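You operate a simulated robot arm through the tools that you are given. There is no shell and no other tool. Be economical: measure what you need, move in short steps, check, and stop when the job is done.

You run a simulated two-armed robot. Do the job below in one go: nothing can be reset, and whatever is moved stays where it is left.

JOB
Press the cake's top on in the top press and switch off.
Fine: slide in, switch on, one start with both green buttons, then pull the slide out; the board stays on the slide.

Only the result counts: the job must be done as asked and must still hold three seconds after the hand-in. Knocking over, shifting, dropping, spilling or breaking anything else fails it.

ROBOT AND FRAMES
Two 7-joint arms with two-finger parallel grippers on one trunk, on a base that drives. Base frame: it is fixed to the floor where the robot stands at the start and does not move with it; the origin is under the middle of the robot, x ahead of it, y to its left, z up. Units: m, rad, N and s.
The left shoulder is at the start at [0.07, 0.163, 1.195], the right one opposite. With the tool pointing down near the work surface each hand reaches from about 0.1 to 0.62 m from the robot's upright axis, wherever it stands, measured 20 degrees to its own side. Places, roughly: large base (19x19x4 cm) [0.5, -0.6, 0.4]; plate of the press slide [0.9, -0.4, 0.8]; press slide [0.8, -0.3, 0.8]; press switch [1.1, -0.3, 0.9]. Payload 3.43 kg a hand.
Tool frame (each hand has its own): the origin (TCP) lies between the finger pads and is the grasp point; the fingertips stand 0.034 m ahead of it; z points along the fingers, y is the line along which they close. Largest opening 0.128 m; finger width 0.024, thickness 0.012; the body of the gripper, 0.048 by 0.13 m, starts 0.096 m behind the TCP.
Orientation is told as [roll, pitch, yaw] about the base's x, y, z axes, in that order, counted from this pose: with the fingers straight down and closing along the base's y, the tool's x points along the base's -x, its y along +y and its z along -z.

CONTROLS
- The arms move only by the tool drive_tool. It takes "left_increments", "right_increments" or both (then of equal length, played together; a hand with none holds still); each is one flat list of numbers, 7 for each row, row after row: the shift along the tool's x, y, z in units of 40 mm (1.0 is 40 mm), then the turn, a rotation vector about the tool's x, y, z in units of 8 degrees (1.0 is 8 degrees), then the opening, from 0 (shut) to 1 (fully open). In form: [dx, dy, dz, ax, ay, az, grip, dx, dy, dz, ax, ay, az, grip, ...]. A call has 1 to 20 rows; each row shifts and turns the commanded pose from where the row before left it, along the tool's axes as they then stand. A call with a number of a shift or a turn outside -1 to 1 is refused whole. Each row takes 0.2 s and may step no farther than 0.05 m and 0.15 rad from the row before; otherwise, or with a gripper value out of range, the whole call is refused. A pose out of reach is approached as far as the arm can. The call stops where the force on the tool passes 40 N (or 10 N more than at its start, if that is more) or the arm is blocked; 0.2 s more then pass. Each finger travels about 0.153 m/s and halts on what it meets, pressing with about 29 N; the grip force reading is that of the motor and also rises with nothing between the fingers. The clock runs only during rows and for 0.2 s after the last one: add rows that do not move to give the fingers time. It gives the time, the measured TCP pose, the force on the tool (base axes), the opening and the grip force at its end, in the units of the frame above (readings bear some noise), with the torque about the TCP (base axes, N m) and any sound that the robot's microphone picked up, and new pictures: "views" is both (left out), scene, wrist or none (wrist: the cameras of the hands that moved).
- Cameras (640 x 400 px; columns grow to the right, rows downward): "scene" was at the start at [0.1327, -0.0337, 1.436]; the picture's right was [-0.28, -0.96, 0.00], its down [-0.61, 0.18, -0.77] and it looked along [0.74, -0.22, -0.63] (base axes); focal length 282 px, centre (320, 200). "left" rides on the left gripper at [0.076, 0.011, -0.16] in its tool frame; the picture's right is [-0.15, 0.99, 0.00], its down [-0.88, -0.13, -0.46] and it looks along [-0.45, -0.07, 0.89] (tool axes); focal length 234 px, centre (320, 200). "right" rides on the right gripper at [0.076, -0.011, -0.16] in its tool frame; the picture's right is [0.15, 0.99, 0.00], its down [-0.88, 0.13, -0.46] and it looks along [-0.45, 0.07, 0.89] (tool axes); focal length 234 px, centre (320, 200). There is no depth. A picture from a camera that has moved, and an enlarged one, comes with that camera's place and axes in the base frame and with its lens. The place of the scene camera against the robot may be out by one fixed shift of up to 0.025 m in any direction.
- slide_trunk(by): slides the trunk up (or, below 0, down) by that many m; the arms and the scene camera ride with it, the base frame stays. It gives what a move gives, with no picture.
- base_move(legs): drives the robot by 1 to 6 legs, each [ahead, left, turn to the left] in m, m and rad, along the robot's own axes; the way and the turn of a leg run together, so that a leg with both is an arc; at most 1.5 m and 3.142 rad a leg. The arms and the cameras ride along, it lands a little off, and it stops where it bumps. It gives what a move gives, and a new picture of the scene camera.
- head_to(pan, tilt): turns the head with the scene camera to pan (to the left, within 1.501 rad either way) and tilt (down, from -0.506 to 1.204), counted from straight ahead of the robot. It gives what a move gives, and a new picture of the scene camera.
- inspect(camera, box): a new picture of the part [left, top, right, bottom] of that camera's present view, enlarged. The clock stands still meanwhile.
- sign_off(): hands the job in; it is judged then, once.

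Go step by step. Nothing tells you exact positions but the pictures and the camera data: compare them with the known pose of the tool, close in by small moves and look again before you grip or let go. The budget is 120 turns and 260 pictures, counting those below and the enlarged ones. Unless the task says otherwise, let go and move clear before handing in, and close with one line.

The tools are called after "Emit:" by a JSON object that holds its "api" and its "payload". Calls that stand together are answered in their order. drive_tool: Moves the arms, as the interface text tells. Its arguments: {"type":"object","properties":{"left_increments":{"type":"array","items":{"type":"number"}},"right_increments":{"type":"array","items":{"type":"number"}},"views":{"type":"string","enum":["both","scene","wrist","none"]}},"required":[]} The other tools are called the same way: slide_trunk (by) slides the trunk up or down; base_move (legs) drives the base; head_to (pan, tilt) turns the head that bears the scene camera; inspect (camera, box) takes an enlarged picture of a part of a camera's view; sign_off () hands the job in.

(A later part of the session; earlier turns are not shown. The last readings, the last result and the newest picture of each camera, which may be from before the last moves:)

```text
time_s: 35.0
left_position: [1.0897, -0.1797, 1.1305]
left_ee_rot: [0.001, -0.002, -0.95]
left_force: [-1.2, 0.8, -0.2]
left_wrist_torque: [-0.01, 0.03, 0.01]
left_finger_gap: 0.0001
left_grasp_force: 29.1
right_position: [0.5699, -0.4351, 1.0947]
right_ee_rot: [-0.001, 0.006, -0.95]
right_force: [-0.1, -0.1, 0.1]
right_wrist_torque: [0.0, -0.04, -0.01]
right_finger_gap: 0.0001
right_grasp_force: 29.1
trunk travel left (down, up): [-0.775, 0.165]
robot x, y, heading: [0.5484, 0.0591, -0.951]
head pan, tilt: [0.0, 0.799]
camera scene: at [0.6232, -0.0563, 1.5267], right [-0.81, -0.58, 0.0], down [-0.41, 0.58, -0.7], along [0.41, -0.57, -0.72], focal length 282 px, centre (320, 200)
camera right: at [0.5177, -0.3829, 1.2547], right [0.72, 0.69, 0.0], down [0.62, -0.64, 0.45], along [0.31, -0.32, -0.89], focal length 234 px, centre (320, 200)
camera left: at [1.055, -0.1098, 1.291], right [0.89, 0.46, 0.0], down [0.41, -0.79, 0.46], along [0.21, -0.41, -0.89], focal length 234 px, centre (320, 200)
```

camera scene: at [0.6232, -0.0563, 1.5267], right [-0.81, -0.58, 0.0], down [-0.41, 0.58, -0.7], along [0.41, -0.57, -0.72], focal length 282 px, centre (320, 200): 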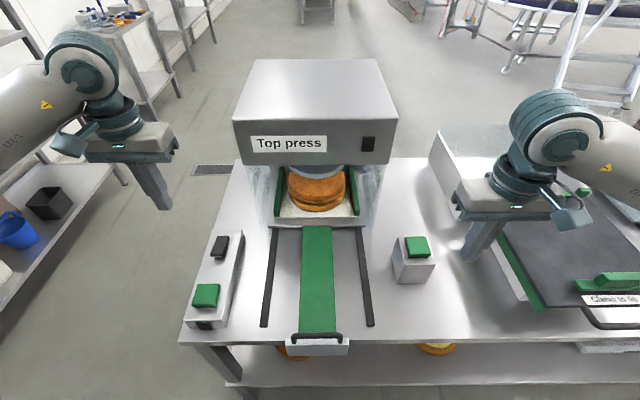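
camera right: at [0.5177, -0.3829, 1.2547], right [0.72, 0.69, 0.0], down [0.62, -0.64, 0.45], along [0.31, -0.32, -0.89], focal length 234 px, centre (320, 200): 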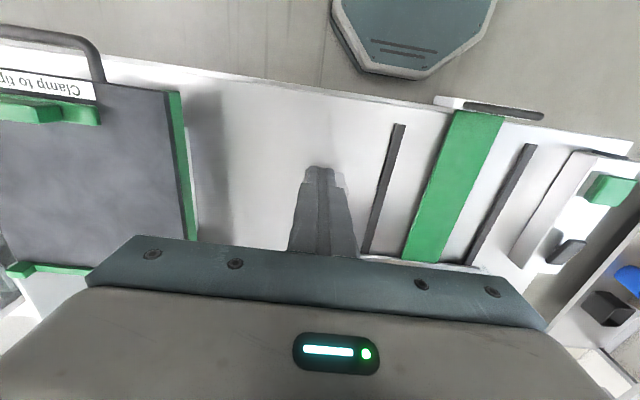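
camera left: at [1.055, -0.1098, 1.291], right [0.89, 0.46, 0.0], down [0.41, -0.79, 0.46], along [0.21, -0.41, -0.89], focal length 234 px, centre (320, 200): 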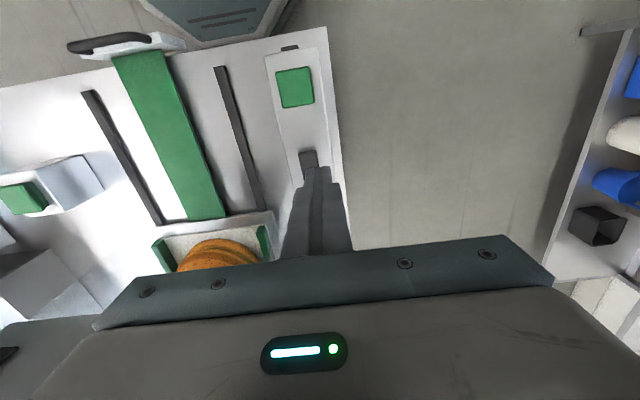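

Both hands are beside the press, the switch now close before the left fingertips. I zoom on the switch from several views.

Emit:
{"api": "inspect", "payload": {"camera": "scene", "box": [185, 225, 255, 335]}}

Emit:
{"api": "inspect", "payload": {"camera": "left", "box": [250, 30, 360, 200]}}

Emit:
{"api": "inspect", "payload": {"camera": "right", "box": [500, 130, 640, 280]}}

```text
3.64 times, centred on (220, 280) of scene
camera zoom: at [0.6232, -0.0563, 1.5267], right [-0.81, -0.58, 0.0], down [-0.41, 0.58, -0.7], along [0.41, -0.57, -0.72], focal length 1026 px, centre (684, -91)
```

zoom: 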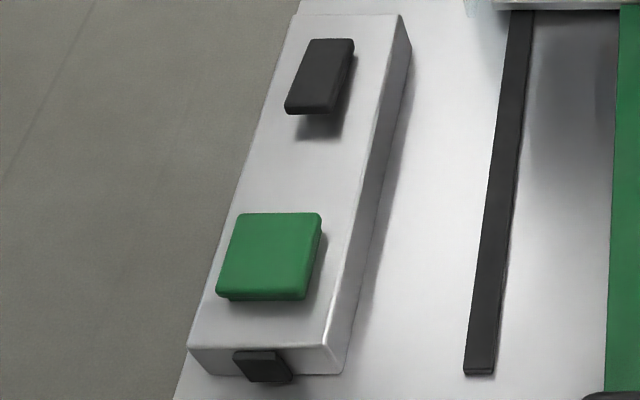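

```text
2.35 times, centred on (305, 115) of left
camera zoom: at [1.055, -0.1098, 1.291], right [0.89, 0.46, 0.0], down [0.41, -0.79, 0.46], along [0.21, -0.41, -0.89], focal length 551 px, centre (355, 400)
```

zoom: 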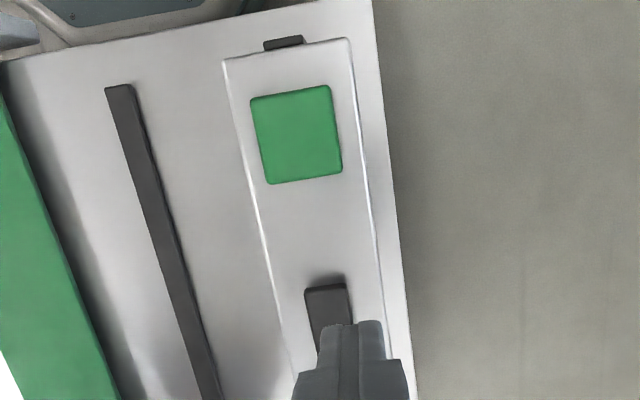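

```text
2.67 times, centred on (570, 205) of right
camera zoom: at [0.5177, -0.3829, 1.2547], right [0.72, 0.69, 0.0], down [0.62, -0.64, 0.45], along [0.31, -0.32, -0.89], focal length 624 px, centre (-347, 187)
```

zoom: 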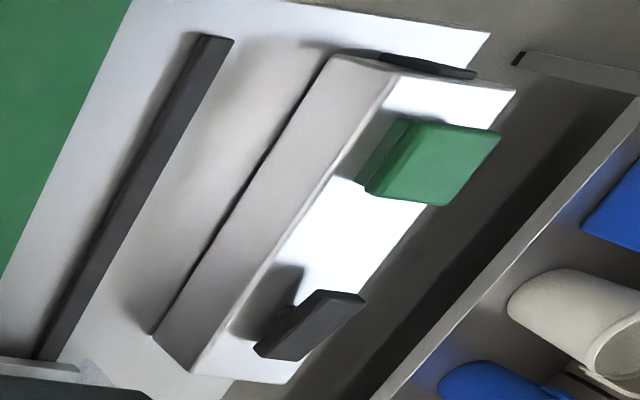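

The rocker's near end is raised, at about (1.089,-0.227,0.87); left button (1.024,-0.139,0.867), right button (0.653,-0.540,0.90). I hover the left fingertips over the rocker's near end and the right ones over the right button.

Emit:
{"api": "drive_tool", "payload": {"left_increments": [-0.5, -0.35, 0, 0, 0, 0, 0, -0.45, -0.35, 0, 0, 0, 0, 0, 0, 0, 0.8, 0, 0, 0, 0, 0, 0, 0.8, 0, 0, 0, 0, 0, 0, 0.8, 0, 0, 0, 0, 0, 0, 0.8, 0, 0, 0, 0, 0, 0, 0.8, 0, 0, 0, 0, 0, 0, 0.6, 0, 0, 0, 0, 0, 0, 0, 0, 0, 0, 0], "right_increments": [-0.83, 0.08, 0, 0, 0, 0, 0, -0.83, 0.08, 0, 0, 0, 0, 0, -0.83, 0, 0, 0, 0, 0, 0, -0.83, 0, 0, 0, 0, 0, 0, 0, 0, 0.6, 0, 0, 0, 0, 0, 0, 0.6, 0, 0, 0, 0, 0, 0, 0.6, 0, 0, 0, 0, 0, 0, 0.6, 0, 0, 0, 0, 0, 0, 0, 0, 0, 0, 0], "views": "both"}}

```text
time_s: 37.0
left_position: [1.09, -0.2258, 0.9442]
left_ee_rot: [-0.002, -0.001, -0.951]
left_force: [1.1, -0.2, 0.0]
left_wrist_torque: [0.03, -0.03, 0.02]
left_finger_gap: 0.0
left_grasp_force: 28.8
right_position: [0.6535, -0.5401, 0.9948]
right_ee_rot: [-0.001, 0.01, -0.951]
right_force: [0.0, 0.1, -1.2]
right_wrist_torque: [0.01, -0.02, -0.03]
right_finger_gap: 0.0
right_grasp_force: 29.3
trunk travel left (down, up): [-0.775, 0.165]
robot x, y, heading: [0.5519, 0.0605, -0.957]
head pan, tilt: [0.0, 0.799]
camera scene: at [0.6257, -0.0562, 1.5265], right [-0.82, -0.58, 0.0], down [-0.42, 0.58, -0.7], along [0.4, -0.57, -0.72], focal length 282 px, centre (320, 200)
camera right: at [0.6022, -0.4869, 1.156], right [0.72, 0.69, 0.0], down [0.62, -0.64, 0.45], along [0.31, -0.32, -0.89], focal length 234 px, centre (320, 200)
camera left: at [1.0562, -0.1573, 1.1048], right [0.89, 0.46, 0.0], down [0.41, -0.79, 0.46], along [0.21, -0.41, -0.89], focal length 234 px, centre (320, 200)
```

scene: 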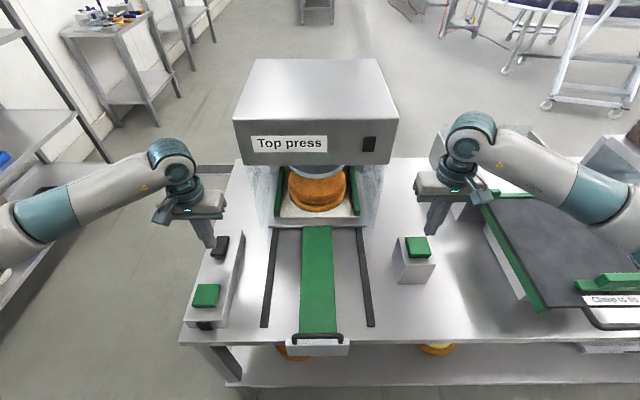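
right: 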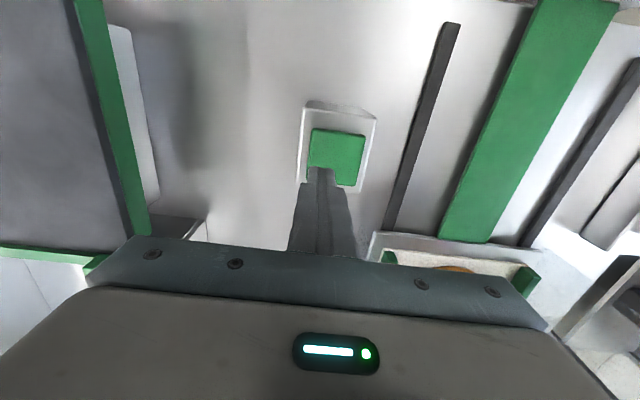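
left: 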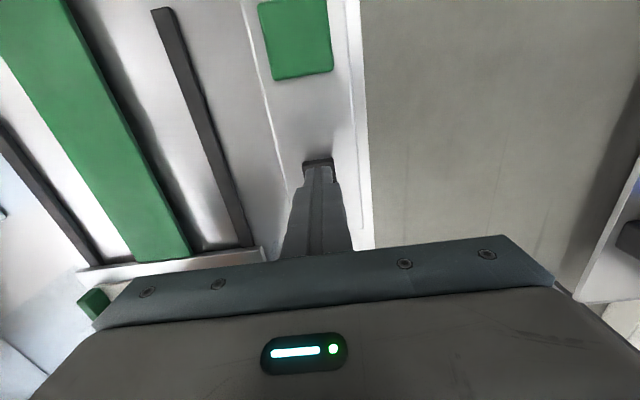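

The left tip is right over the rocker's near end. Press down gently.

Emit:
{"api": "drive_tool", "payload": {"left_increments": [-0.1, 0, 0.3, 0, 0, 0, 0, 0, 0, 0.3, 0, 0, 0, 0, 0, 0, 0.2, 0, 0, 0, 0, 0, 0, 0.2, 0, 0, 0, 0, 0, 0, 0.2, 0, 0, 0, 0], "views": "both"}}

```text
time_s: 38.2
left_position: [1.0932, -0.23, 0.9031]
left_ee_rot: [-0.001, -0.011, -0.947]
left_force: [2.9, 7.3, 42.0]
left_wrist_torque: [-0.12, -0.42, -0.11]
left_finger_gap: 0.0
left_grasp_force: 28.9
right_position: [0.6514, -0.5372, 0.998]
right_ee_rot: [-0.003, 0.006, -0.948]
right_force: [0.2, 0.3, 0.4]
right_wrist_torque: [-0.01, 0.01, 0.01]
right_finger_gap: 0.0
right_grasp_force: 29.3
trunk travel left (down, up): [-0.775, 0.165]
robot x, y, heading: [0.5482, 0.059, -0.958]
head pan, tilt: [0.0, 0.799]
camera scene: at [0.6212, -0.0525, 1.5279], right [-0.81, -0.58, 0.0], down [-0.41, 0.58, -0.7], along [0.41, -0.57, -0.71], focal length 282 px, centre (320, 200)
camera left: at [1.0569, -0.1587, 1.063], right [0.89, 0.46, 0.0], down [0.4, -0.79, 0.47], along [0.21, -0.41, -0.89], focal length 234 px, centre (320, 200)
```

scene: 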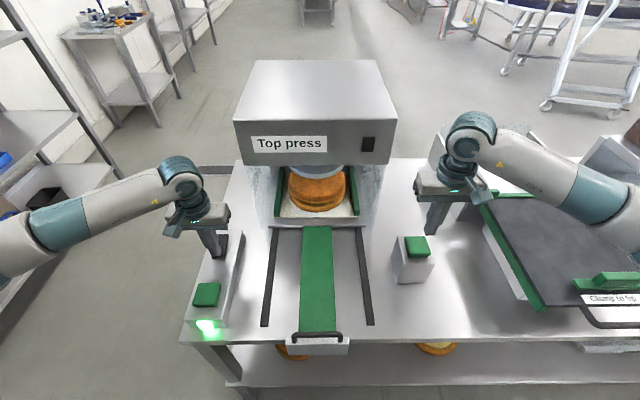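
left: 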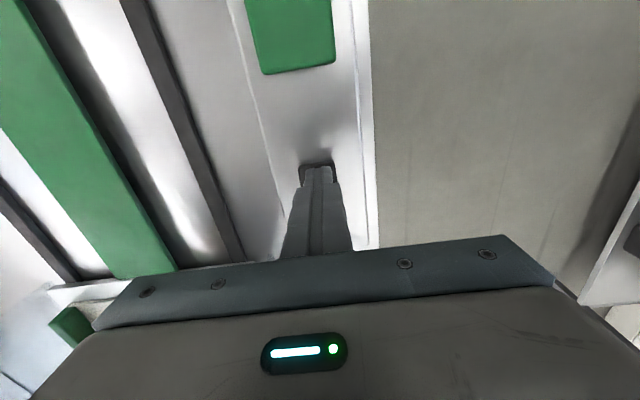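

The lamp on the box front turned green: switched on. Lift the left hand and bring both tips to hover over the green buttons.

Emit:
{"api": "drive_tool", "payload": {"left_increments": [0, 0, -0.5, 0, 0, 0, 0, 0, 0, -0.6, 0, 0, 0, 0, 0.95, 0, 0, 0, 0, 0, 0, 0.95, -0.08, 0, 0, 0, 0, 0, 0.95, 0, 0, 0, 0, 0, 0, 0, 0, 0.4, 0, 0, 0, 0, 0, 0, 0, 0, 0, 0, 0, 0], "views": "none"}}

```text
refused: increments must hold 7 numbers for each row
```

Emit:
{"api": "drive_tool", "payload": {"left_increments": [0, 0, -0.5, 0, 0, 0, 0, 0, 0, -0.6, 0, 0, 0, 0, 0.95, 0, 0, 0, 0, 0, 0, 0.95, -0.08, 0, 0, 0, 0, 0, 0.95, 0, 0, 0, 0, 0, 0, 0, 0, 0.4, 0, 0, 0, 0, 0, 0, 0, 0, 0, 0, 0], "right_increments": [0, 0, 0.3, 0, 0, 0, 0, 0, 0, 0.3, 0, 0, 0, 0, 0, 0, 0.3, 0, 0, 0, 0, 0, 0, 0, 0, 0, 0, 0, 0, 0, 0, 0, 0, 0, 0, 0, 0, 0, 0, 0, 0, 0, 0, 0, 0, 0, 0, 0, 0], "views": "both"}}

```text
time_s: 39.8
left_position: [1.0229, -0.1402, 0.9258]
left_ee_rot: [-0.003, 0.0, -0.949]
left_force: [0.3, 0.6, -0.3]
left_wrist_torque: [0.03, -0.01, 0.02]
left_finger_gap: 0.0001
left_grasp_force: 29.1
right_position: [0.6533, -0.5389, 0.9591]
right_ee_rot: [-0.001, 0.008, -0.953]
right_force: [1.0, 0.4, 0.0]
right_wrist_torque: [0.02, -0.01, -0.01]
right_finger_gap: 0.0
right_grasp_force: 29.1
trunk travel left (down, up): [-0.775, 0.165]
robot x, y, heading: [0.5494, 0.0617, -0.949]
head pan, tilt: [0.0, 0.799]
camera scene: at [0.6252, -0.0563, 1.5266], right [-0.82, -0.58, 0.0], down [-0.42, 0.58, -0.7], along [0.4, -0.57, -0.72], focal length 282 px, centre (320, 200)
camera right: at [0.6014, -0.486, 1.1209], right [0.72, 0.69, 0.0], down [0.62, -0.64, 0.45], along [0.31, -0.32, -0.89], focal length 234 px, centre (320, 200)
camera left: at [0.9886, -0.07, 1.0858], right [0.89, 0.46, 0.0], down [0.41, -0.79, 0.46], along [0.21, -0.41, -0.89], focal length 234 px, centre (320, 200)
```

scene: 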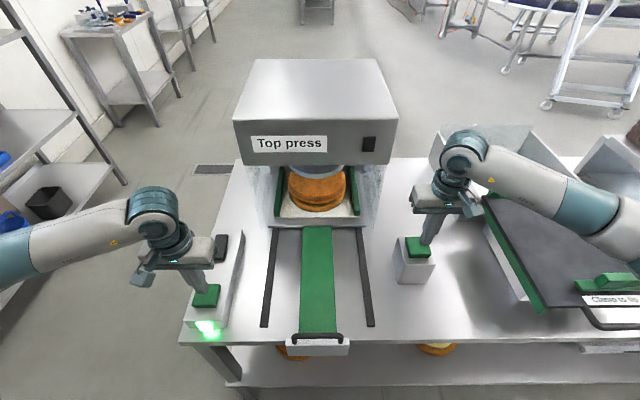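
right: 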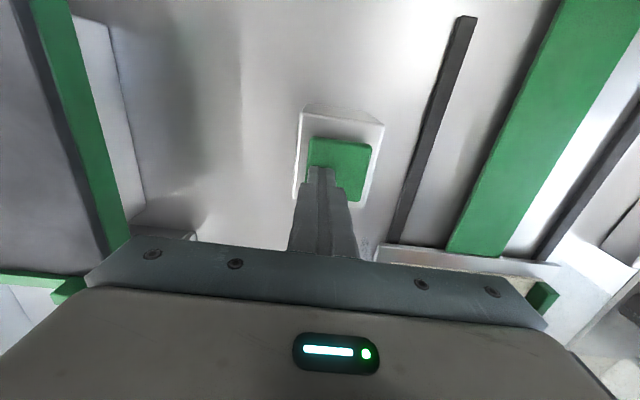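
left: 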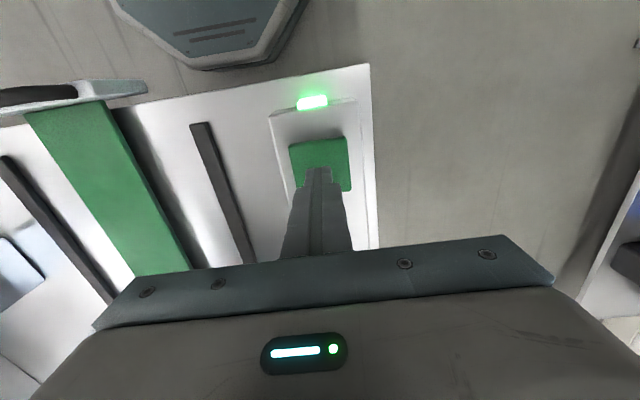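

Left tip is centred; the right tip needs about 1.6 cm to the left. I shift it slightly and check.

Emit:
{"api": "drive_tool", "payload": {"right_increments": [0, 0, -0.3, 0, 0, 0, 0, 0.15, 0.4, 0, 0, 0, 0, 0, 0, 0, 0, 0, 0, 0, 0], "views": "wrist"}}

Emit:
{"api": "inspect", "payload": {"camera": "scene", "box": [380, 190, 470, 300]}}

Emit:
{"api": "inspect", "payload": {"camera": "left", "box": [0, 180, 120, 320]}}

```text
time_s: 40.6
left_position: [1.0226, -0.1396, 0.9254]
left_ee_rot: [-0.003, 0.001, -0.951]
left_force: [-0.4, 1.2, 0.3]
left_wrist_torque: [0.02, 0.03, 0.01]
left_finger_gap: 0.0001
left_grasp_force: 28.9
right_position: [0.6618, -0.5248, 0.9717]
right_ee_rot: [-0.002, 0.01, -0.951]
right_force: [-0.4, 0.5, 1.2]
right_wrist_torque: [-0.02, -0.02, 0.04]
right_finger_gap: 0.0
right_grasp_force: 28.6
trunk travel left (down, up): [-0.775, 0.165]
robot x, y, heading: [0.5502, 0.0632, -0.955]
head pan, tilt: [0.0, 0.799]
camera right: at [0.6107, -0.4719, 1.1325], right [0.72, 0.69, 0.0], down [0.62, -0.64, 0.45], along [0.31, -0.32, -0.89], focal length 234 px, centre (320, 200)
```

right: 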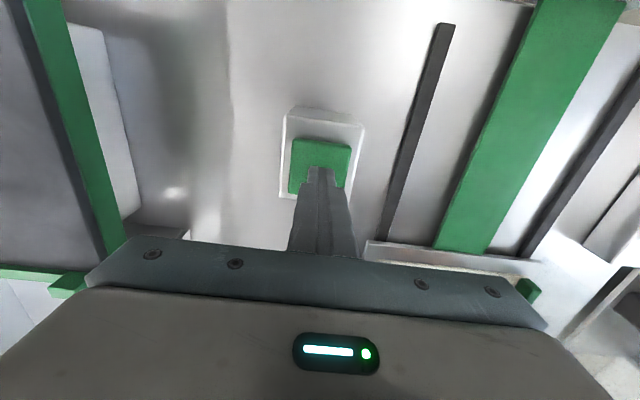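

```text
3.64 times, centred on (425, 245) of scene
camera zoom: at [0.6252, -0.0566, 1.5265], right [-0.82, -0.58, 0.0], down [-0.42, 0.58, -0.7], along [0.4, -0.57, -0.72], focal length 1026 px, centre (-62, 36)
```

zoom: 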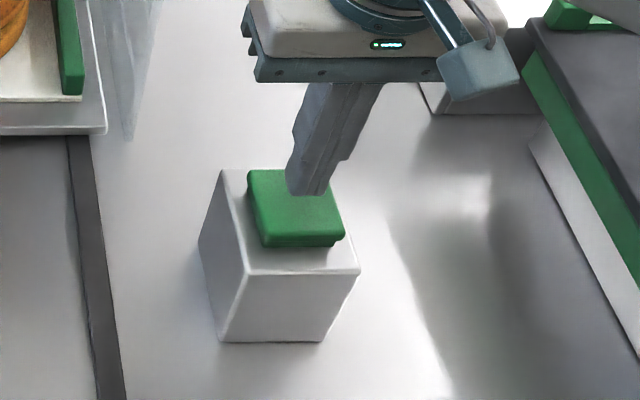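

```text
2.86 times, centred on (60, 250) of left
camera zoom: at [0.9887, -0.0703, 1.0858], right [0.89, 0.46, 0.0], down [0.41, -0.79, 0.46], along [0.21, -0.41, -0.89], focal length 669 px, centre (1063, 57)
```

zoom: 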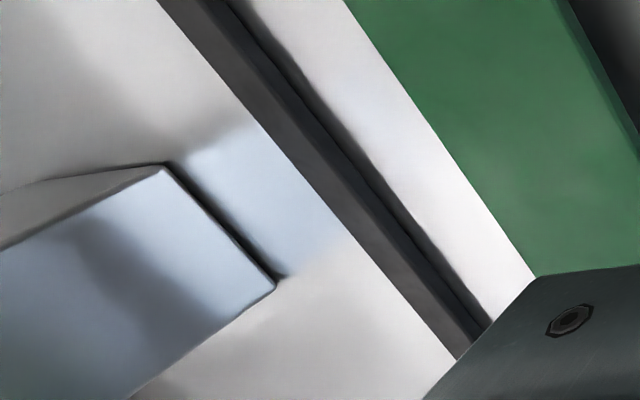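

Both tips are over their buttons. I feel for the right button's contact height with small steps.

Emit:
{"api": "drive_tool", "payload": {"right_increments": [0, 0, 0.1, 0, 0, 0, 0, 0, 0, 0.1, 0, 0, 0, 0, 0, 0, 0.1, 0, 0, 0, 0, 0, 0, 0.1, 0, 0, 0, 0], "views": "none"}}

Emit:
{"api": "drive_tool", "payload": {"left_increments": [0, 0, 0.1, 0, 0, 0, 0, 0, 0, 0.1, 0, 0, 0, 0, 0, 0, 0.1, 0, 0, 0, 0], "views": "none"}}

```text
time_s: 41.6
left_position: [1.0235, -0.1407, 0.9257]
left_ee_rot: [-0.002, -0.001, -0.951]
left_force: [1.0, 0.2, -0.2]
left_wrist_torque: [0.02, -0.01, 0.01]
left_finger_gap: 0.0002
left_grasp_force: 29.0
right_position: [0.6623, -0.5241, 0.957]
right_ee_rot: [-0.001, 0.008, -0.953]
right_force: [-0.5, 0.0, -0.5]
right_wrist_torque: [-0.02, -0.01, -0.02]
right_finger_gap: 0.0001
right_grasp_force: 28.7
trunk travel left (down, up): [-0.775, 0.165]
robot x, y, heading: [0.5479, 0.0602, -0.948]
head pan, tilt: [0.0, 0.799]
```

```text
time_s: 42.4
left_position: [1.0229, -0.1388, 0.9128]
left_ee_rot: [-0.002, 0.0, -0.953]
left_force: [0.6, 0.1, -0.3]
left_wrist_torque: [0.0, 0.02, 0.02]
left_finger_gap: 0.0
left_grasp_force: 29.1
right_position: [0.6622, -0.5249, 0.9568]
right_ee_rot: [-0.001, 0.009, -0.953]
right_force: [0.0, 0.3, 0.6]
right_wrist_torque: [0.02, 0.01, 0.02]
right_finger_gap: 0.0
right_grasp_force: 28.7
trunk travel left (down, up): [-0.775, 0.165]
robot x, y, heading: [0.5523, 0.0583, -0.951]
head pan, tilt: [0.0, 0.799]
```

No contact yet; a few more millimetres each.

Emit:
{"api": "drive_tool", "payload": {"right_increments": [0, 0, 0.1, 0, 0, 0, 0, 0, 0, 0.1, 0, 0, 0, 0], "left_increments": [0, 0, 0.08, 0, 0, 0, 0, 0, 0, 0.08, 0, 0, 0, 0], "views": "scene"}}

Emit:
{"api": "inspect", "payload": {"camera": "scene", "box": [380, 200, 450, 290]}}

Emit:
{"api": "inspect", "payload": {"camera": "scene", "box": [180, 250, 250, 340]}}

```text
time_s: 43.0
left_position: [1.023, -0.139, 0.9062]
left_ee_rot: [-0.003, 0.0, -0.951]
left_force: [0.1, 0.1, 0.0]
left_wrist_torque: [-0.02, -0.01, -0.01]
left_finger_gap: 0.0
left_grasp_force: 29.0
right_position: [0.6626, -0.5233, 0.9488]
right_ee_rot: [-0.002, 0.009, -0.951]
right_force: [-0.1, -1.8, 2.7]
right_wrist_torque: [-0.04, -0.01, 0.02]
right_finger_gap: 0.0
right_grasp_force: 29.1
trunk travel left (down, up): [-0.775, 0.165]
robot x, y, heading: [0.5464, 0.0606, -0.952]
head pan, tilt: [0.0, 0.799]
heard: click
camera scene: at [0.6257, -0.0563, 1.5266], right [-0.82, -0.58, 0.0], down [-0.42, 0.58, -0.7], along [0.4, -0.57, -0.72], focal length 282 px, centre (320, 200)
```

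scene: 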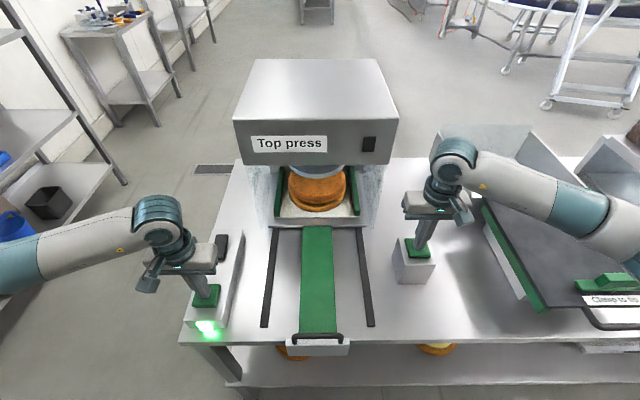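

```text
4.44 times, centred on (415, 245) of scene
camera zoom: at [0.6257, -0.0563, 1.5266], right [-0.82, -0.58, 0.0], down [-0.42, 0.58, -0.7], along [0.4, -0.57, -0.72], focal length 1254 px, centre (-102, 0)
```

zoom: 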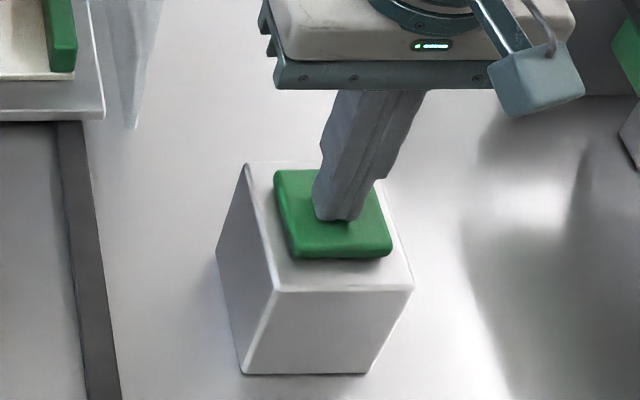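

```text
4.44 times, centred on (215, 295) of scene
camera zoom: at [0.6257, -0.0563, 1.5266], right [-0.82, -0.58, 0.0], down [-0.42, 0.58, -0.7], along [0.4, -0.57, -0.72], focal length 1254 px, centre (787, -222)
```

zoom: 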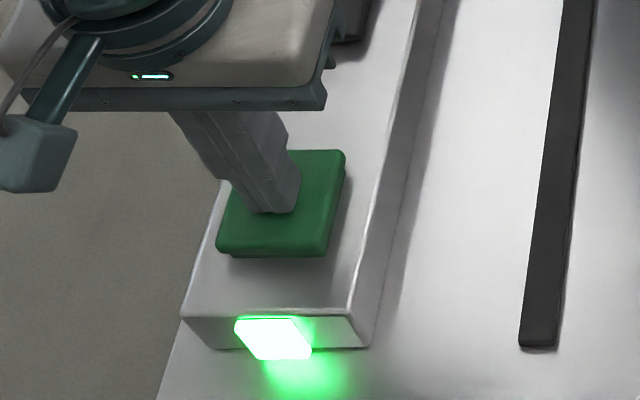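

The right button clicked at TCP z≈0.949. I lift the right hand clear and find the left button's contact in the same way.

Emit:
{"api": "drive_tool", "payload": {"right_increments": [0, 0, -0.15, 0, 0, 0, 0, 0, 0, -0.2, 0, 0, 0, 0], "views": "none"}}

Emit:
{"api": "drive_tool", "payload": {"left_increments": [0, 0, 0.1, 0, 0, 0, 0], "views": "none"}}

Emit:
{"api": "drive_tool", "payload": {"left_increments": [0, 0, 0.1, 0, 0, 0, 0], "views": "none"}}

```text
time_s: 43.6
left_position: [1.0221, -0.1391, 0.9057]
left_ee_rot: [-0.003, 0.0, -0.952]
left_force: [0.0, 0.1, 1.0]
left_wrist_torque: [-0.04, -0.01, 0.02]
left_finger_gap: 0.0001
left_grasp_force: 29.1
right_position: [0.6626, -0.5235, 0.9632]
right_ee_rot: [-0.002, 0.01, -0.952]
right_force: [-0.8, 0.4, 0.0]
right_wrist_torque: [0.01, -0.02, 0.01]
right_finger_gap: 0.0
right_grasp_force: 28.8
trunk travel left (down, up): [-0.775, 0.165]
robot x, y, heading: [0.5502, 0.0583, -0.954]
head pan, tilt: [0.0, 0.799]
```

```text
time_s: 44.0
left_position: [1.0232, -0.1388, 0.9014]
left_ee_rot: [-0.001, 0.001, -0.951]
left_force: [-1.1, 0.2, 1.4]
left_wrist_torque: [0.0, 0.03, 0.01]
left_finger_gap: 0.0001
left_grasp_force: 28.8
right_position: [0.6621, -0.5243, 0.9633]
right_ee_rot: [-0.001, 0.008, -0.952]
right_force: [0.1, 0.7, 0.5]
right_wrist_torque: [0.02, -0.02, -0.01]
right_finger_gap: 0.0
right_grasp_force: 28.8
trunk travel left (down, up): [-0.775, 0.165]
robot x, y, heading: [0.5505, 0.0597, -0.951]
head pan, tilt: [0.0, 0.799]
```

```text
time_s: 44.4
left_position: [1.0238, -0.1395, 0.899]
left_ee_rot: [-0.003, -0.001, -0.952]
left_force: [-0.2, -0.4, 2.4]
left_wrist_torque: [0.02, 0.0, 0.0]
left_finger_gap: 0.0
left_grasp_force: 28.9
right_position: [0.6619, -0.5237, 0.9634]
right_ee_rot: [-0.002, 0.009, -0.952]
right_force: [-0.1, -0.7, 0.4]
right_wrist_torque: [-0.01, 0.0, 0.03]
right_finger_gap: 0.0
right_grasp_force: 29.3
trunk travel left (down, up): [-0.775, 0.165]
robot x, y, heading: [0.5485, 0.0589, -0.951]
head pan, tilt: [0.0, 0.799]
heard: click
```

Left clicks at z≈0.899. Lift it 14 mm, then press both together and hold for a couple of seconds.

Emit:
{"api": "drive_tool", "payload": {"left_increments": [0, 0, -0.2, 0, 0, 0, 0, 0, 0, -0.17, 0, 0, 0, 0, 0, 0, 0, 0, 0, 0, 0], "views": "none"}}

Emit:
{"api": "drive_tool", "payload": {"left_increments": [0, 0, 0.14, 0, 0, 0, 0, 0, 0, 0.14, 0, 0, 0, 0, 0, 0, 0.14, 0, 0, 0, 0, 0, 0, 0, 0, 0, 0, 0, 0, 0, 0, 0, 0, 0, 0, 0, 0, 0, 0, 0, 0, 0, 0, 0, 0, 0, 0, 0, 0, 0, 0, 0, 0, 0, 0, 0, 0, 0, 0, 0, 0, 0, 0], "right_increments": [0, 0, 0.14, 0, 0, 0, 0, 0, 0, 0.14, 0, 0, 0, 0, 0, 0, 0.14, 0, 0, 0, 0, 0, 0, 0, 0, 0, 0, 0, 0, 0, 0, 0, 0, 0, 0, 0, 0, 0, 0, 0, 0, 0, 0, 0, 0, 0, 0, 0, 0, 0, 0, 0, 0, 0, 0, 0, 0, 0, 0, 0, 0, 0, 0], "views": "scene"}}

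```text
time_s: 45.2
left_position: [1.0235, -0.14, 0.9128]
left_ee_rot: [-0.002, 0.001, -0.952]
left_force: [0.1, -0.6, 1.0]
left_wrist_torque: [0.01, 0.01, 0.0]
left_finger_gap: 0.0
left_grasp_force: 28.5
right_position: [0.6621, -0.5253, 0.9637]
right_ee_rot: [-0.002, 0.009, -0.951]
right_force: [0.6, 0.9, 0.3]
right_wrist_torque: [-0.03, -0.03, 0.01]
right_finger_gap: 0.0
right_grasp_force: 29.0
trunk travel left (down, up): [-0.775, 0.165]
robot x, y, heading: [0.5501, 0.0568, -0.954]
head pan, tilt: [0.0, 0.799]
```

```text
time_s: 47.2
left_position: [1.0236, -0.1397, 0.8961]
left_ee_rot: [-0.002, 0.0, -0.95]
left_force: [4.8, 0.1, 11.9]
left_wrist_torque: [0.04, -0.15, 0.02]
left_finger_gap: 0.0
left_grasp_force: 28.8
right_position: [0.6624, -0.5233, 0.9478]
right_ee_rot: [0.0, 0.009, -0.952]
right_force: [-0.5, -0.7, 2.7]
right_wrist_torque: [-0.08, -0.01, -0.03]
right_finger_gap: 0.0
right_grasp_force: 28.7
trunk travel left (down, up): [-0.775, 0.165]
robot x, y, heading: [0.5478, 0.0586, -0.957]
head pan, tilt: [0.0, 0.799]
heard: click, click
camera scene: at [0.6251, -0.0558, 1.5267], right [-0.82, -0.58, 0.0], down [-0.42, 0.58, -0.7], along [0.4, -0.57, -0.72], focal length 282 px, centre (320, 200)
```

scene: 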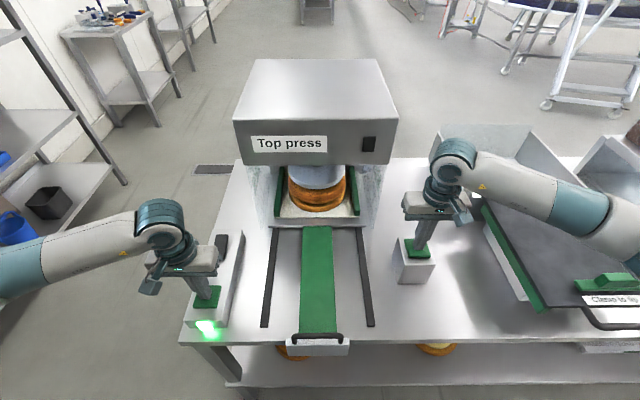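

The press has started: the platen is down on the cake. I keep holding and watch.

Emit:
{"api": "drive_tool", "payload": {"left_increments": [0, 0, 0, 0, 0, 0, 0, 0, 0, 0, 0, 0, 0, 0, 0, 0, 0, 0, 0, 0, 0, 0, 0, 0, 0, 0, 0, 0, 0, 0, 0, 0, 0, 0, 0, 0, 0, 0, 0, 0, 0, 0, 0, 0, 0, 0, 0, 0, 0, 0, 0, 0, 0, 0, 0, 0], "views": "scene"}}

```text
time_s: 49.0
left_position: [1.0236, -0.1394, 0.8952]
left_ee_rot: [-0.002, -0.002, -0.952]
left_force: [2.9, -0.1, 12.9]
left_wrist_torque: [-0.04, -0.12, 0.03]
left_finger_gap: 0.0
left_grasp_force: 29.3
right_position: [0.663, -0.5241, 0.9471]
right_ee_rot: [-0.001, 0.009, -0.952]
right_force: [1.8, 0.4, 2.1]
right_wrist_torque: [0.01, -0.06, 0.02]
right_finger_gap: 0.0002
right_grasp_force: 28.9
trunk travel left (down, up): [-0.775, 0.165]
robot x, y, heading: [0.5523, 0.0622, -0.955]
head pan, tilt: [0.0, 0.799]
camera scene: at [0.625, -0.0558, 1.5266], right [-0.82, -0.58, 0.0], down [-0.42, 0.58, -0.7], along [0.4, -0.57, -0.72], focal length 282 px, centre (320, 200)
```

scene: 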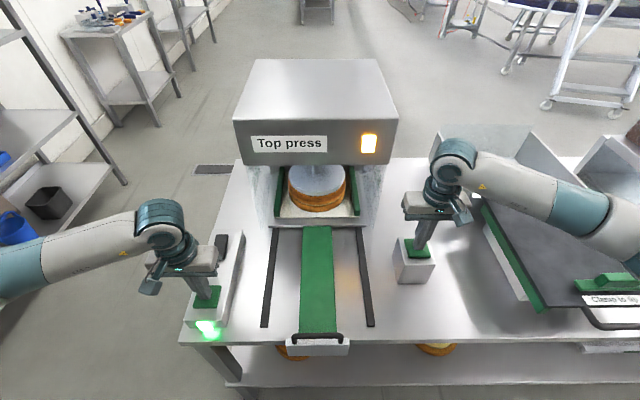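

An orange lamp lit, with the platen fully down. Keep holding a bit.

Emit:
{"api": "drive_tool", "payload": {"left_increments": [0, 0, 0, 0, 0, 0, 0, 0, 0, 0, 0, 0, 0, 0, 0, 0, 0, 0, 0, 0, 0, 0, 0, 0, 0, 0, 0, 0, 0, 0, 0, 0, 0, 0, 0, 0, 0, 0, 0, 0, 0, 0, 0, 0, 0, 0, 0, 0, 0, 0, 0, 0, 0, 0, 0, 0, 0, 0, 0, 0, 0, 0, 0], "views": "scene"}}

```text
time_s: 51.0
left_position: [1.0229, -0.1386, 0.8956]
left_ee_rot: [-0.002, -0.001, -0.954]
left_force: [3.3, -2.0, 12.3]
left_wrist_torque: [-0.05, -0.08, 0.02]
left_finger_gap: 0.0002
left_grasp_force: 28.6
right_position: [0.6633, -0.5243, 0.9472]
right_ee_rot: [-0.003, 0.008, -0.95]
right_force: [0.8, 0.2, 2.9]
right_wrist_torque: [-0.01, -0.04, 0.02]
right_finger_gap: 0.0
right_grasp_force: 29.2
trunk travel left (down, up): [-0.775, 0.165]
robot x, y, heading: [0.5507, 0.0638, -0.954]
head pan, tilt: [0.0, 0.799]
camera scene: at [0.6248, -0.0558, 1.5267], right [-0.82, -0.58, 0.0], down [-0.41, 0.58, -0.7], along [0.4, -0.57, -0.72], focal length 282 px, centre (320, 200)
```

scene: 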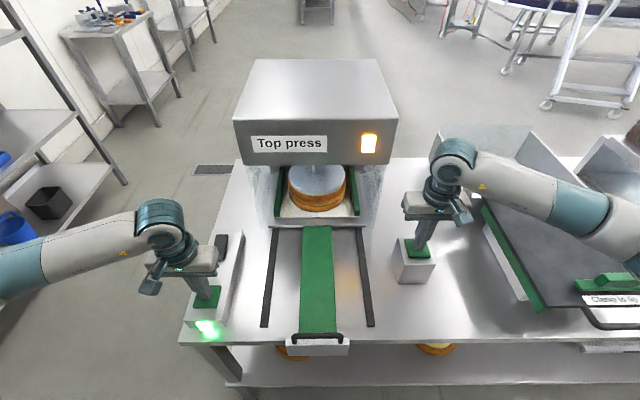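

Still dwelling under pressure; hold on longer.

Emit:
{"api": "drive_tool", "payload": {"left_increments": [0, 0, 0, 0, 0, 0, 0, 0, 0, 0, 0, 0, 0, 0, 0, 0, 0, 0, 0, 0, 0, 0, 0, 0, 0, 0, 0, 0, 0, 0, 0, 0, 0, 0, 0, 0, 0, 0, 0, 0, 0, 0, 0, 0, 0, 0, 0, 0, 0, 0, 0, 0, 0, 0, 0, 0, 0, 0, 0, 0, 0, 0, 0, 0, 0, 0, 0, 0, 0, 0, 0, 0, 0, 0, 0, 0, 0, 0, 0, 0, 0, 0, 0, 0, 0, 0, 0, 0, 0, 0, 0, 0, 0, 0, 0, 0, 0, 0], "views": "scene"}}

```text
time_s: 54.0
left_position: [1.0235, -0.1388, 0.8958]
left_ee_rot: [-0.002, 0.0, -0.952]
left_force: [0.8, -0.5, 11.8]
left_wrist_torque: [-0.04, -0.06, -0.01]
left_finger_gap: 0.0001
left_grasp_force: 28.7
right_position: [0.6627, -0.5247, 0.9477]
right_ee_rot: [-0.002, 0.007, -0.951]
right_force: [0.5, -0.5, 3.5]
right_wrist_torque: [-0.01, -0.03, -0.03]
right_finger_gap: 0.0001
right_grasp_force: 29.0
trunk travel left (down, up): [-0.775, 0.165]
robot x, y, heading: [0.5489, 0.0589, -0.951]
head pan, tilt: [0.0, 0.799]
camera scene: at [0.6247, -0.0558, 1.5267], right [-0.82, -0.58, 0.0], down [-0.41, 0.58, -0.7], along [0.4, -0.57, -0.72], focal length 282 px, centre (320, 200)
```

scene: 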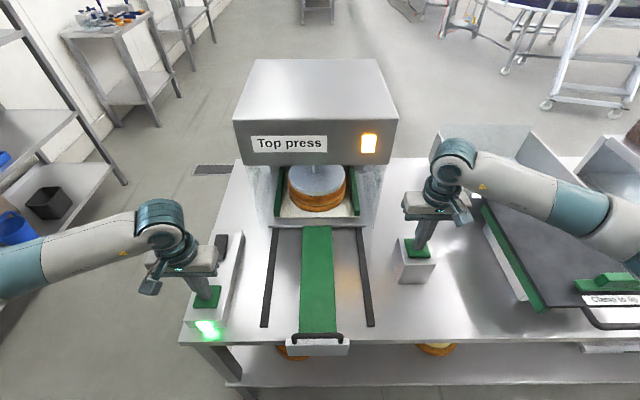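

The orange lamp is steady with nothing changing for 5 s, so the stroke looks complete. Release both buttons together.

Emit:
{"api": "drive_tool", "payload": {"left_increments": [0, 0, -0.5, 0, 0, 0, 0, 0, 0, -0.7, 0, 0, 0, 0, 0, 0, 0, 0, 0, 0, 0, 0, 0, 0, 0, 0, 0, 0, 0, 0, 0, 0, 0, 0, 0, 0, 0, 0, 0, 0, 0, 0, 0, 0, 0, 0, 0, 0, 0], "right_increments": [0, 0, -0.5, 0, 0, 0, 0, 0, 0, -0.7, 0, 0, 0, 0, 0, 0, 0, 0, 0, 0, 0, 0, 0, 0, 0, 0, 0, 0, 0, 0, 0, 0, 0, 0, 0, 0, 0, 0, 0, 0, 0, 0, 0, 0, 0, 0, 0, 0, 0], "views": "scene"}}

```text
time_s: 55.6
left_position: [1.024, -0.1397, 0.9432]
left_ee_rot: [-0.003, 0.001, -0.951]
left_force: [0.6, -0.9, -0.3]
left_wrist_torque: [0.0, 0.01, -0.03]
left_finger_gap: 0.0
left_grasp_force: 29.0
right_position: [0.6627, -0.5229, 0.9937]
right_ee_rot: [-0.003, 0.008, -0.951]
right_force: [-0.5, -0.8, -0.1]
right_wrist_torque: [0.03, -0.04, -0.01]
right_finger_gap: 0.0
right_grasp_force: 29.0
trunk travel left (down, up): [-0.775, 0.165]
robot x, y, heading: [0.5502, 0.0573, -0.953]
head pan, tilt: [0.0, 0.799]
camera scene: at [0.6255, -0.0563, 1.5266], right [-0.82, -0.58, 0.0], down [-0.42, 0.58, -0.7], along [0.4, -0.57, -0.72], focal length 282 px, centre (320, 200)
```

scene: 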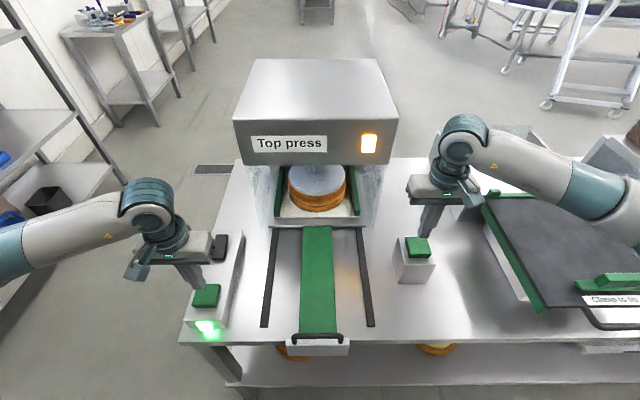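

The platen stays down by itself: a timed press is running, lamp on. I wait.

Emit:
{"api": "drive_tool", "payload": {"left_increments": [0, 0, 0, 0, 0, 0, 0, 0, 0, 0, 0, 0, 0, 0, 0, 0, 0, 0, 0, 0, 0, 0, 0, 0, 0, 0, 0, 0, 0, 0, 0, 0, 0, 0, 0, 0, 0, 0, 0, 0, 0, 0, 0, 0, 0, 0, 0, 0, 0, 0, 0, 0, 0, 0, 0, 0, 0, 0, 0, 0, 0, 0, 0, 0, 0, 0, 0, 0, 0, 0, 0, 0, 0, 0, 0, 0, 0, 0, 0, 0, 0, 0, 0, 0, 0, 0, 0, 0, 0, 0, 0, 0, 0, 0, 0, 0, 0, 0, 0, 0, 0, 0, 0, 0, 0, 0, 0, 0, 0, 0, 0, 0, 0, 0, 0, 0, 0, 0, 0, 0, 0, 0, 0, 0, 0, 0, 0, 0, 0, 0, 0, 0, 0, 0, 0, 0, 0, 0, 0, 0], "views": "scene"}}

```text
time_s: 59.8
left_position: [1.0236, -0.1381, 0.9438]
left_ee_rot: [-0.001, 0.0, -0.952]
left_force: [1.1, 0.5, 0.0]
left_wrist_torque: [-0.04, 0.0, -0.02]
left_finger_gap: 0.0
left_grasp_force: 29.3
right_position: [0.6616, -0.5241, 0.9939]
right_ee_rot: [-0.002, 0.009, -0.951]
right_force: [-0.6, -0.4, 0.6]
right_wrist_torque: [0.01, 0.02, -0.02]
right_finger_gap: 0.0
right_grasp_force: 29.2
trunk travel left (down, up): [-0.775, 0.165]
robot x, y, heading: [0.5512, 0.0585, -0.954]
head pan, tilt: [0.0, 0.799]
camera scene: at [0.6256, -0.0564, 1.5265], right [-0.82, -0.58, 0.0], down [-0.42, 0.58, -0.7], along [0.4, -0.57, -0.72], focal length 282 px, centre (320, 200)
```

scene: 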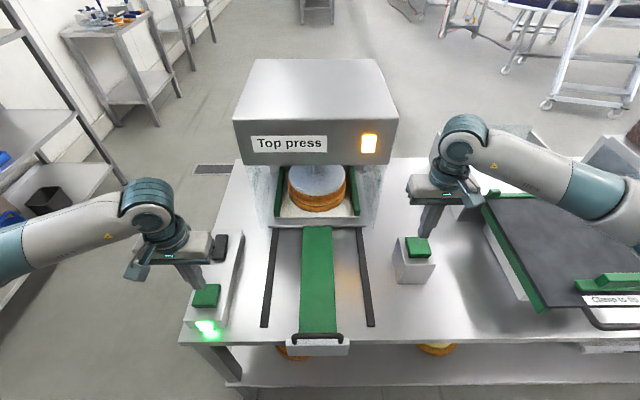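

While the timed press runs, I retract the right hand and turn it for the handle.

Emit:
{"api": "drive_tool", "payload": {"right_increments": [0, 0, -1, 0, 0, 0, 0, 0, 0, -1, 0, 0, 0, 0, 1, 0, 0, 0, 0, 0, 0, 1, 0, 0, 0, 0, 0, 0, 1, 0, 0, 0, 0, 0, 0, 1, 0, 0, 0, 0, 0, 0, 0, 0, 0, 0, 0, -0.94, 0, 0, 0, 0, 0, 0, -0.94, 0, 0, 0, 0, 0, 0, -0.94, 0, 0, 0, 0, 0, 0, -0.94, 0, 0, 0, 0, 0, 0, -0.94, 0, 0, 0, 0, 0, 0, -0.94, 0, 0, 0, 0, 0, 0, -0.94, 0, 0, 0, 0, 0, 0, -0.94, 0, 0, 0, 0, 0, 0, -0.94, 0, 0, 0, 0, 0, 0, -0.94, 0, 0, 0, 0, 0, 0, -0.94, 0, 0, 0, 0, 0, 0, -0.94, 0.4], "views": "scene"}}

```text
time_s: 63.6
left_position: [1.0239, -0.1387, 0.9427]
left_ee_rot: [-0.003, 0.0, -0.952]
left_force: [0.0, -0.2, 0.2]
left_wrist_torque: [0.0, 0.0, -0.01]
left_finger_gap: 0.0
left_grasp_force: 29.0
right_position: [0.5723, -0.3942, 1.0745]
right_ee_rot: [0.009, 0.005, 0.429]
right_force: [-0.6, 0.6, 0.5]
right_wrist_torque: [-0.01, 0.0, -0.03]
right_finger_gap: 0.0512
right_grasp_force: 0.1
right hand out of reach, approached as far as the arm can: row 17, 18
trunk travel left (down, up): [-0.775, 0.165]
robot x, y, heading: [0.5496, 0.0616, -0.948]
head pan, tilt: [0.0, 0.799]
camera scene: at [0.6255, -0.0564, 1.5265], right [-0.82, -0.58, 0.0], down [-0.42, 0.58, -0.7], along [0.4, -0.57, -0.72], focal length 282 px, centre (320, 200)
```

scene: 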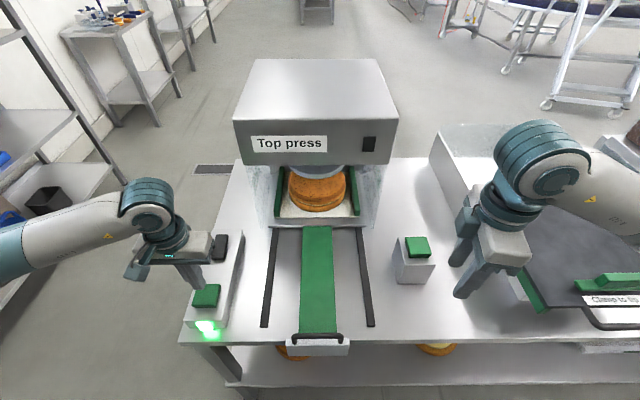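

The cycle is over: platen up, lamp off. Now I drive 4 cm closer and hover the left hand over the rocker's far end to switch off.

Emit:
{"api": "drive_tool", "payload": {"left_increments": [0, 0, -1, 0, 0, 0, 0], "views": "none"}}

Emit:
{"api": "base_move", "payload": {"legs": [[0.045, 0, 0]]}}

Emit:
{"api": "inspect", "payload": {"camera": "left", "box": [220, 60, 420, 260]}}

Emit:
{"api": "inspect", "payload": {"camera": "scene", "box": [170, 220, 260, 350]}}

```text
time_s: 64.0
left_position: [1.0234, -0.1385, 0.9815]
left_ee_rot: [0.0, 0.001, -0.952]
left_force: [0.2, -0.1, -0.1]
left_wrist_torque: [-0.01, 0.02, 0.0]
left_finger_gap: 0.0001
left_grasp_force: 29.5
right_position: [0.57, -0.3945, 1.0747]
right_ee_rot: [0.008, 0.003, 0.427]
right_force: [-0.8, 0.2, 0.1]
right_wrist_torque: [-0.02, 0.0, 0.01]
right_finger_gap: 0.0515
right_grasp_force: 0.0
trunk travel left (down, up): [-0.775, 0.165]
robot x, y, heading: [0.5502, 0.0598, -0.953]
head pan, tilt: [0.0, 0.799]
```

```text
time_s: 64.9
left_position: [1.0468, -0.1717, 0.9831]
left_ee_rot: [-0.001, -0.005, -0.95]
left_force: [-0.5, -0.6, -0.8]
left_wrist_torque: [-0.01, -0.02, 0.02]
left_finger_gap: 0.0003
left_grasp_force: 28.5
right_position: [0.5954, -0.4277, 1.0767]
right_ee_rot: [0.007, 0.003, 0.43]
right_force: [-1.0, 0.1, -0.4]
right_wrist_torque: [-0.03, -0.03, -0.02]
right_finger_gap: 0.0514
right_grasp_force: 0.0
trunk travel left (down, up): [-0.775, 0.165]
robot x, y, heading: [0.5741, 0.027, -0.953]
head pan, tilt: [0.0, 0.799]
camera scene: at [0.6485, -0.0884, 1.5271], right [-0.82, -0.58, 0.0], down [-0.41, 0.58, -0.7], along [0.41, -0.57, -0.71], focal length 282 px, centre (320, 200)
```

scene: 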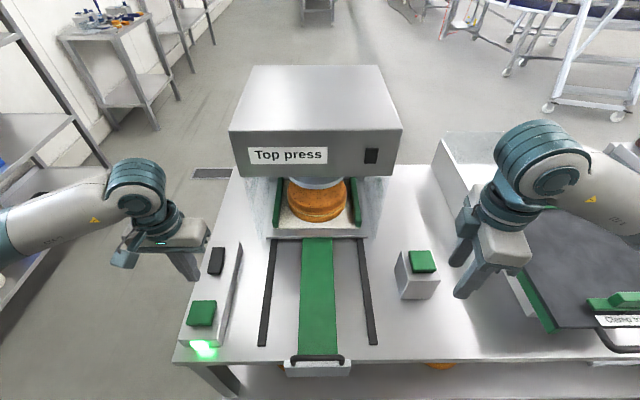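

```text
2.00 times, centred on (320, 160) of left
camera zoom: at [1.0127, -0.1026, 1.144], right [0.89, 0.46, 0.0], down [0.41, -0.79, 0.46], along [0.21, -0.41, -0.89], focal length 468 px, centre (320, 280)
```

zoom: 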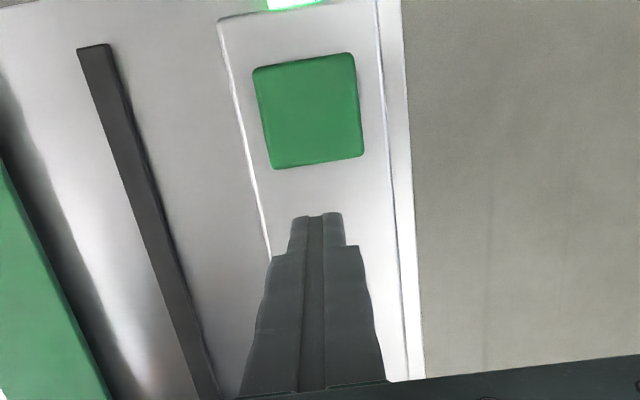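

```text
3.08 times, centred on (215, 285) of scene
camera zoom: at [0.6485, -0.0884, 1.5271], right [-0.82, -0.58, 0.0], down [-0.41, 0.58, -0.7], along [0.41, -0.57, -0.71], focal length 868 px, centre (643, -62)
```

zoom: 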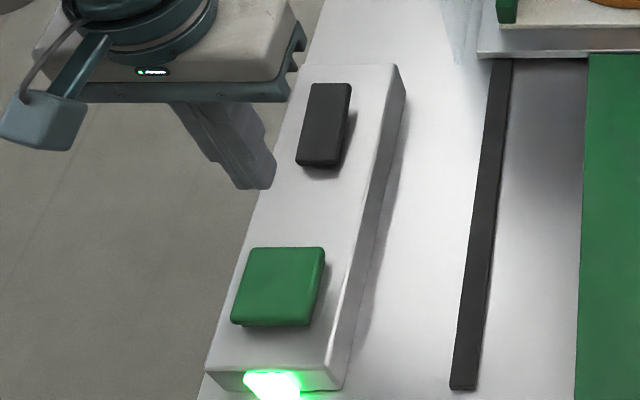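

The rocker's far end is now raised. Move the left tip over it.

Emit:
{"api": "drive_tool", "payload": {"left_increments": [-0.8, 0, 0, 0, 0, 0, 0, -0.8, 0.06, 0, 0, 0, 0, 0, -0.8, 0, 0, 0, 0, 0, 0, -0.66, 0, 0, 0, 0, 0, 0, 0, 0, 0.5, 0, 0, 0, 0, 0, 0, 0, 0.4, 0, 0, 0, 0], "views": "both"}}

```text
refused: increments must hold 7 numbers for each row
```

Emit:
{"api": "drive_tool", "payload": {"left_increments": [-0.8, 0, 0, 0, 0, 0, 0, -0.8, 0.06, 0, 0, 0, 0, 0, -0.8, 0, 0, 0, 0, 0, 0, -0.66, 0, 0, 0, 0, 0, 0, 0, 0, 0.5, 0, 0, 0, 0, 0, 0, 0.3, 0, 0, 0, 0, 0, 0, 0, 0, 0, 0, 0], "views": "both"}}

Emit:
{"api": "inspect", "payload": {"camera": "scene", "box": [170, 200, 280, 340]}}

Emit:
{"api": "inspect", "payload": {"camera": "left", "box": [260, 80, 380, 220]}}

```text
time_s: 66.5
left_position: [1.1206, -0.272, 0.9506]
left_ee_rot: [0.0, 0.0, -0.949]
left_force: [-0.2, 0.3, -0.4]
left_wrist_torque: [0.0, 0.01, 0.0]
left_finger_gap: 0.0003
left_grasp_force: 28.8
right_position: [0.5961, -0.4303, 1.0731]
right_ee_rot: [0.008, 0.004, 0.427]
right_force: [-0.4, 0.5, -0.7]
right_wrist_torque: [-0.01, -0.01, -0.05]
right_finger_gap: 0.0512
right_grasp_force: 0.1
trunk travel left (down, up): [-0.775, 0.165]
robot x, y, heading: [0.5756, 0.0227, -0.951]
head pan, tilt: [0.0, 0.799]
camera scene: at [0.6506, -0.0919, 1.5266], right [-0.82, -0.58, 0.0], down [-0.42, 0.58, -0.7], along [0.4, -0.57, -0.72], focal length 282 px, centre (320, 200)
camera left: at [1.0865, -0.2032, 1.1106], right [0.89, 0.46, 0.0], down [0.41, -0.79, 0.46], along [0.21, -0.41, -0.89], focal length 234 px, centre (320, 200)
```

scene: 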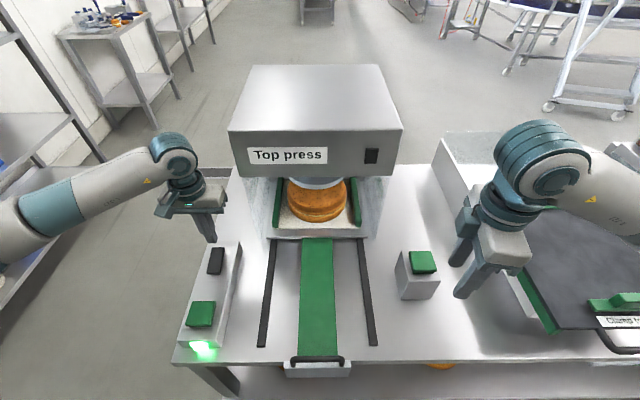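
left: 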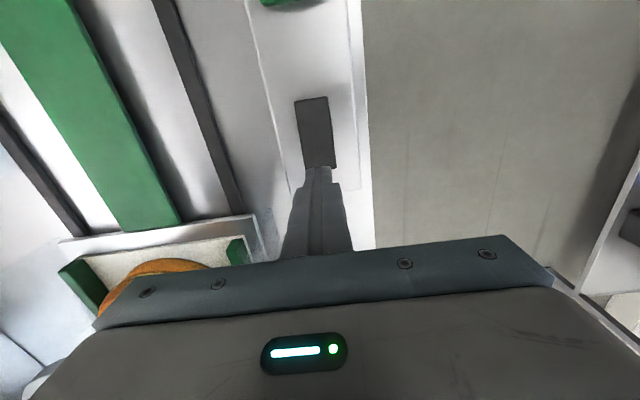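

```text
2.86 times, centred on (225, 270) of scene
camera zoom: at [0.6506, -0.0919, 1.5266], right [-0.82, -0.58, 0.0], down [-0.42, 0.58, -0.7], along [0.4, -0.57, -0.72], focal length 806 px, centre (591, 0)
```

zoom: 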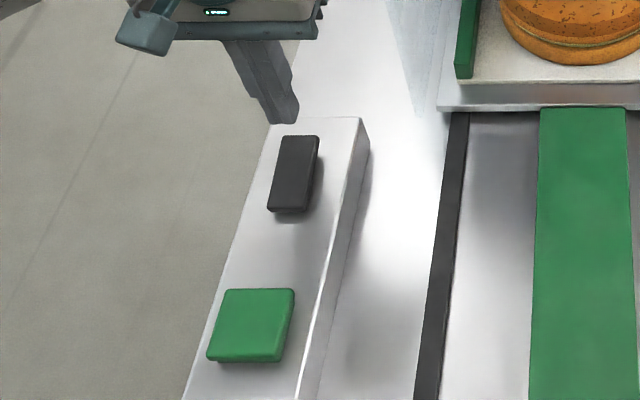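

```text
2.86 times, centred on (320, 150) of left
camera zoom: at [1.0865, -0.2032, 1.1106], right [0.89, 0.46, 0.0], down [0.41, -0.79, 0.46], along [0.21, -0.41, -0.89], focal length 669 px, centre (320, 343)
```

zoom: 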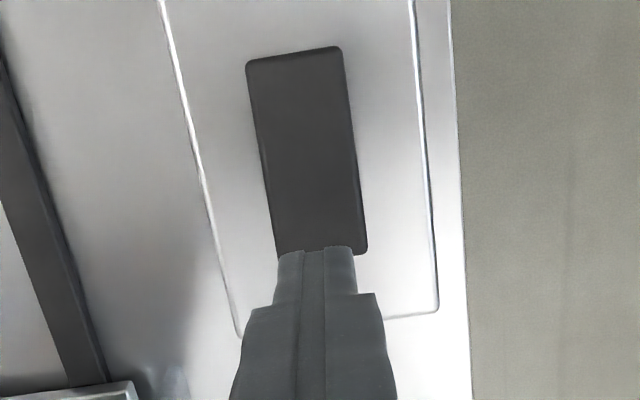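

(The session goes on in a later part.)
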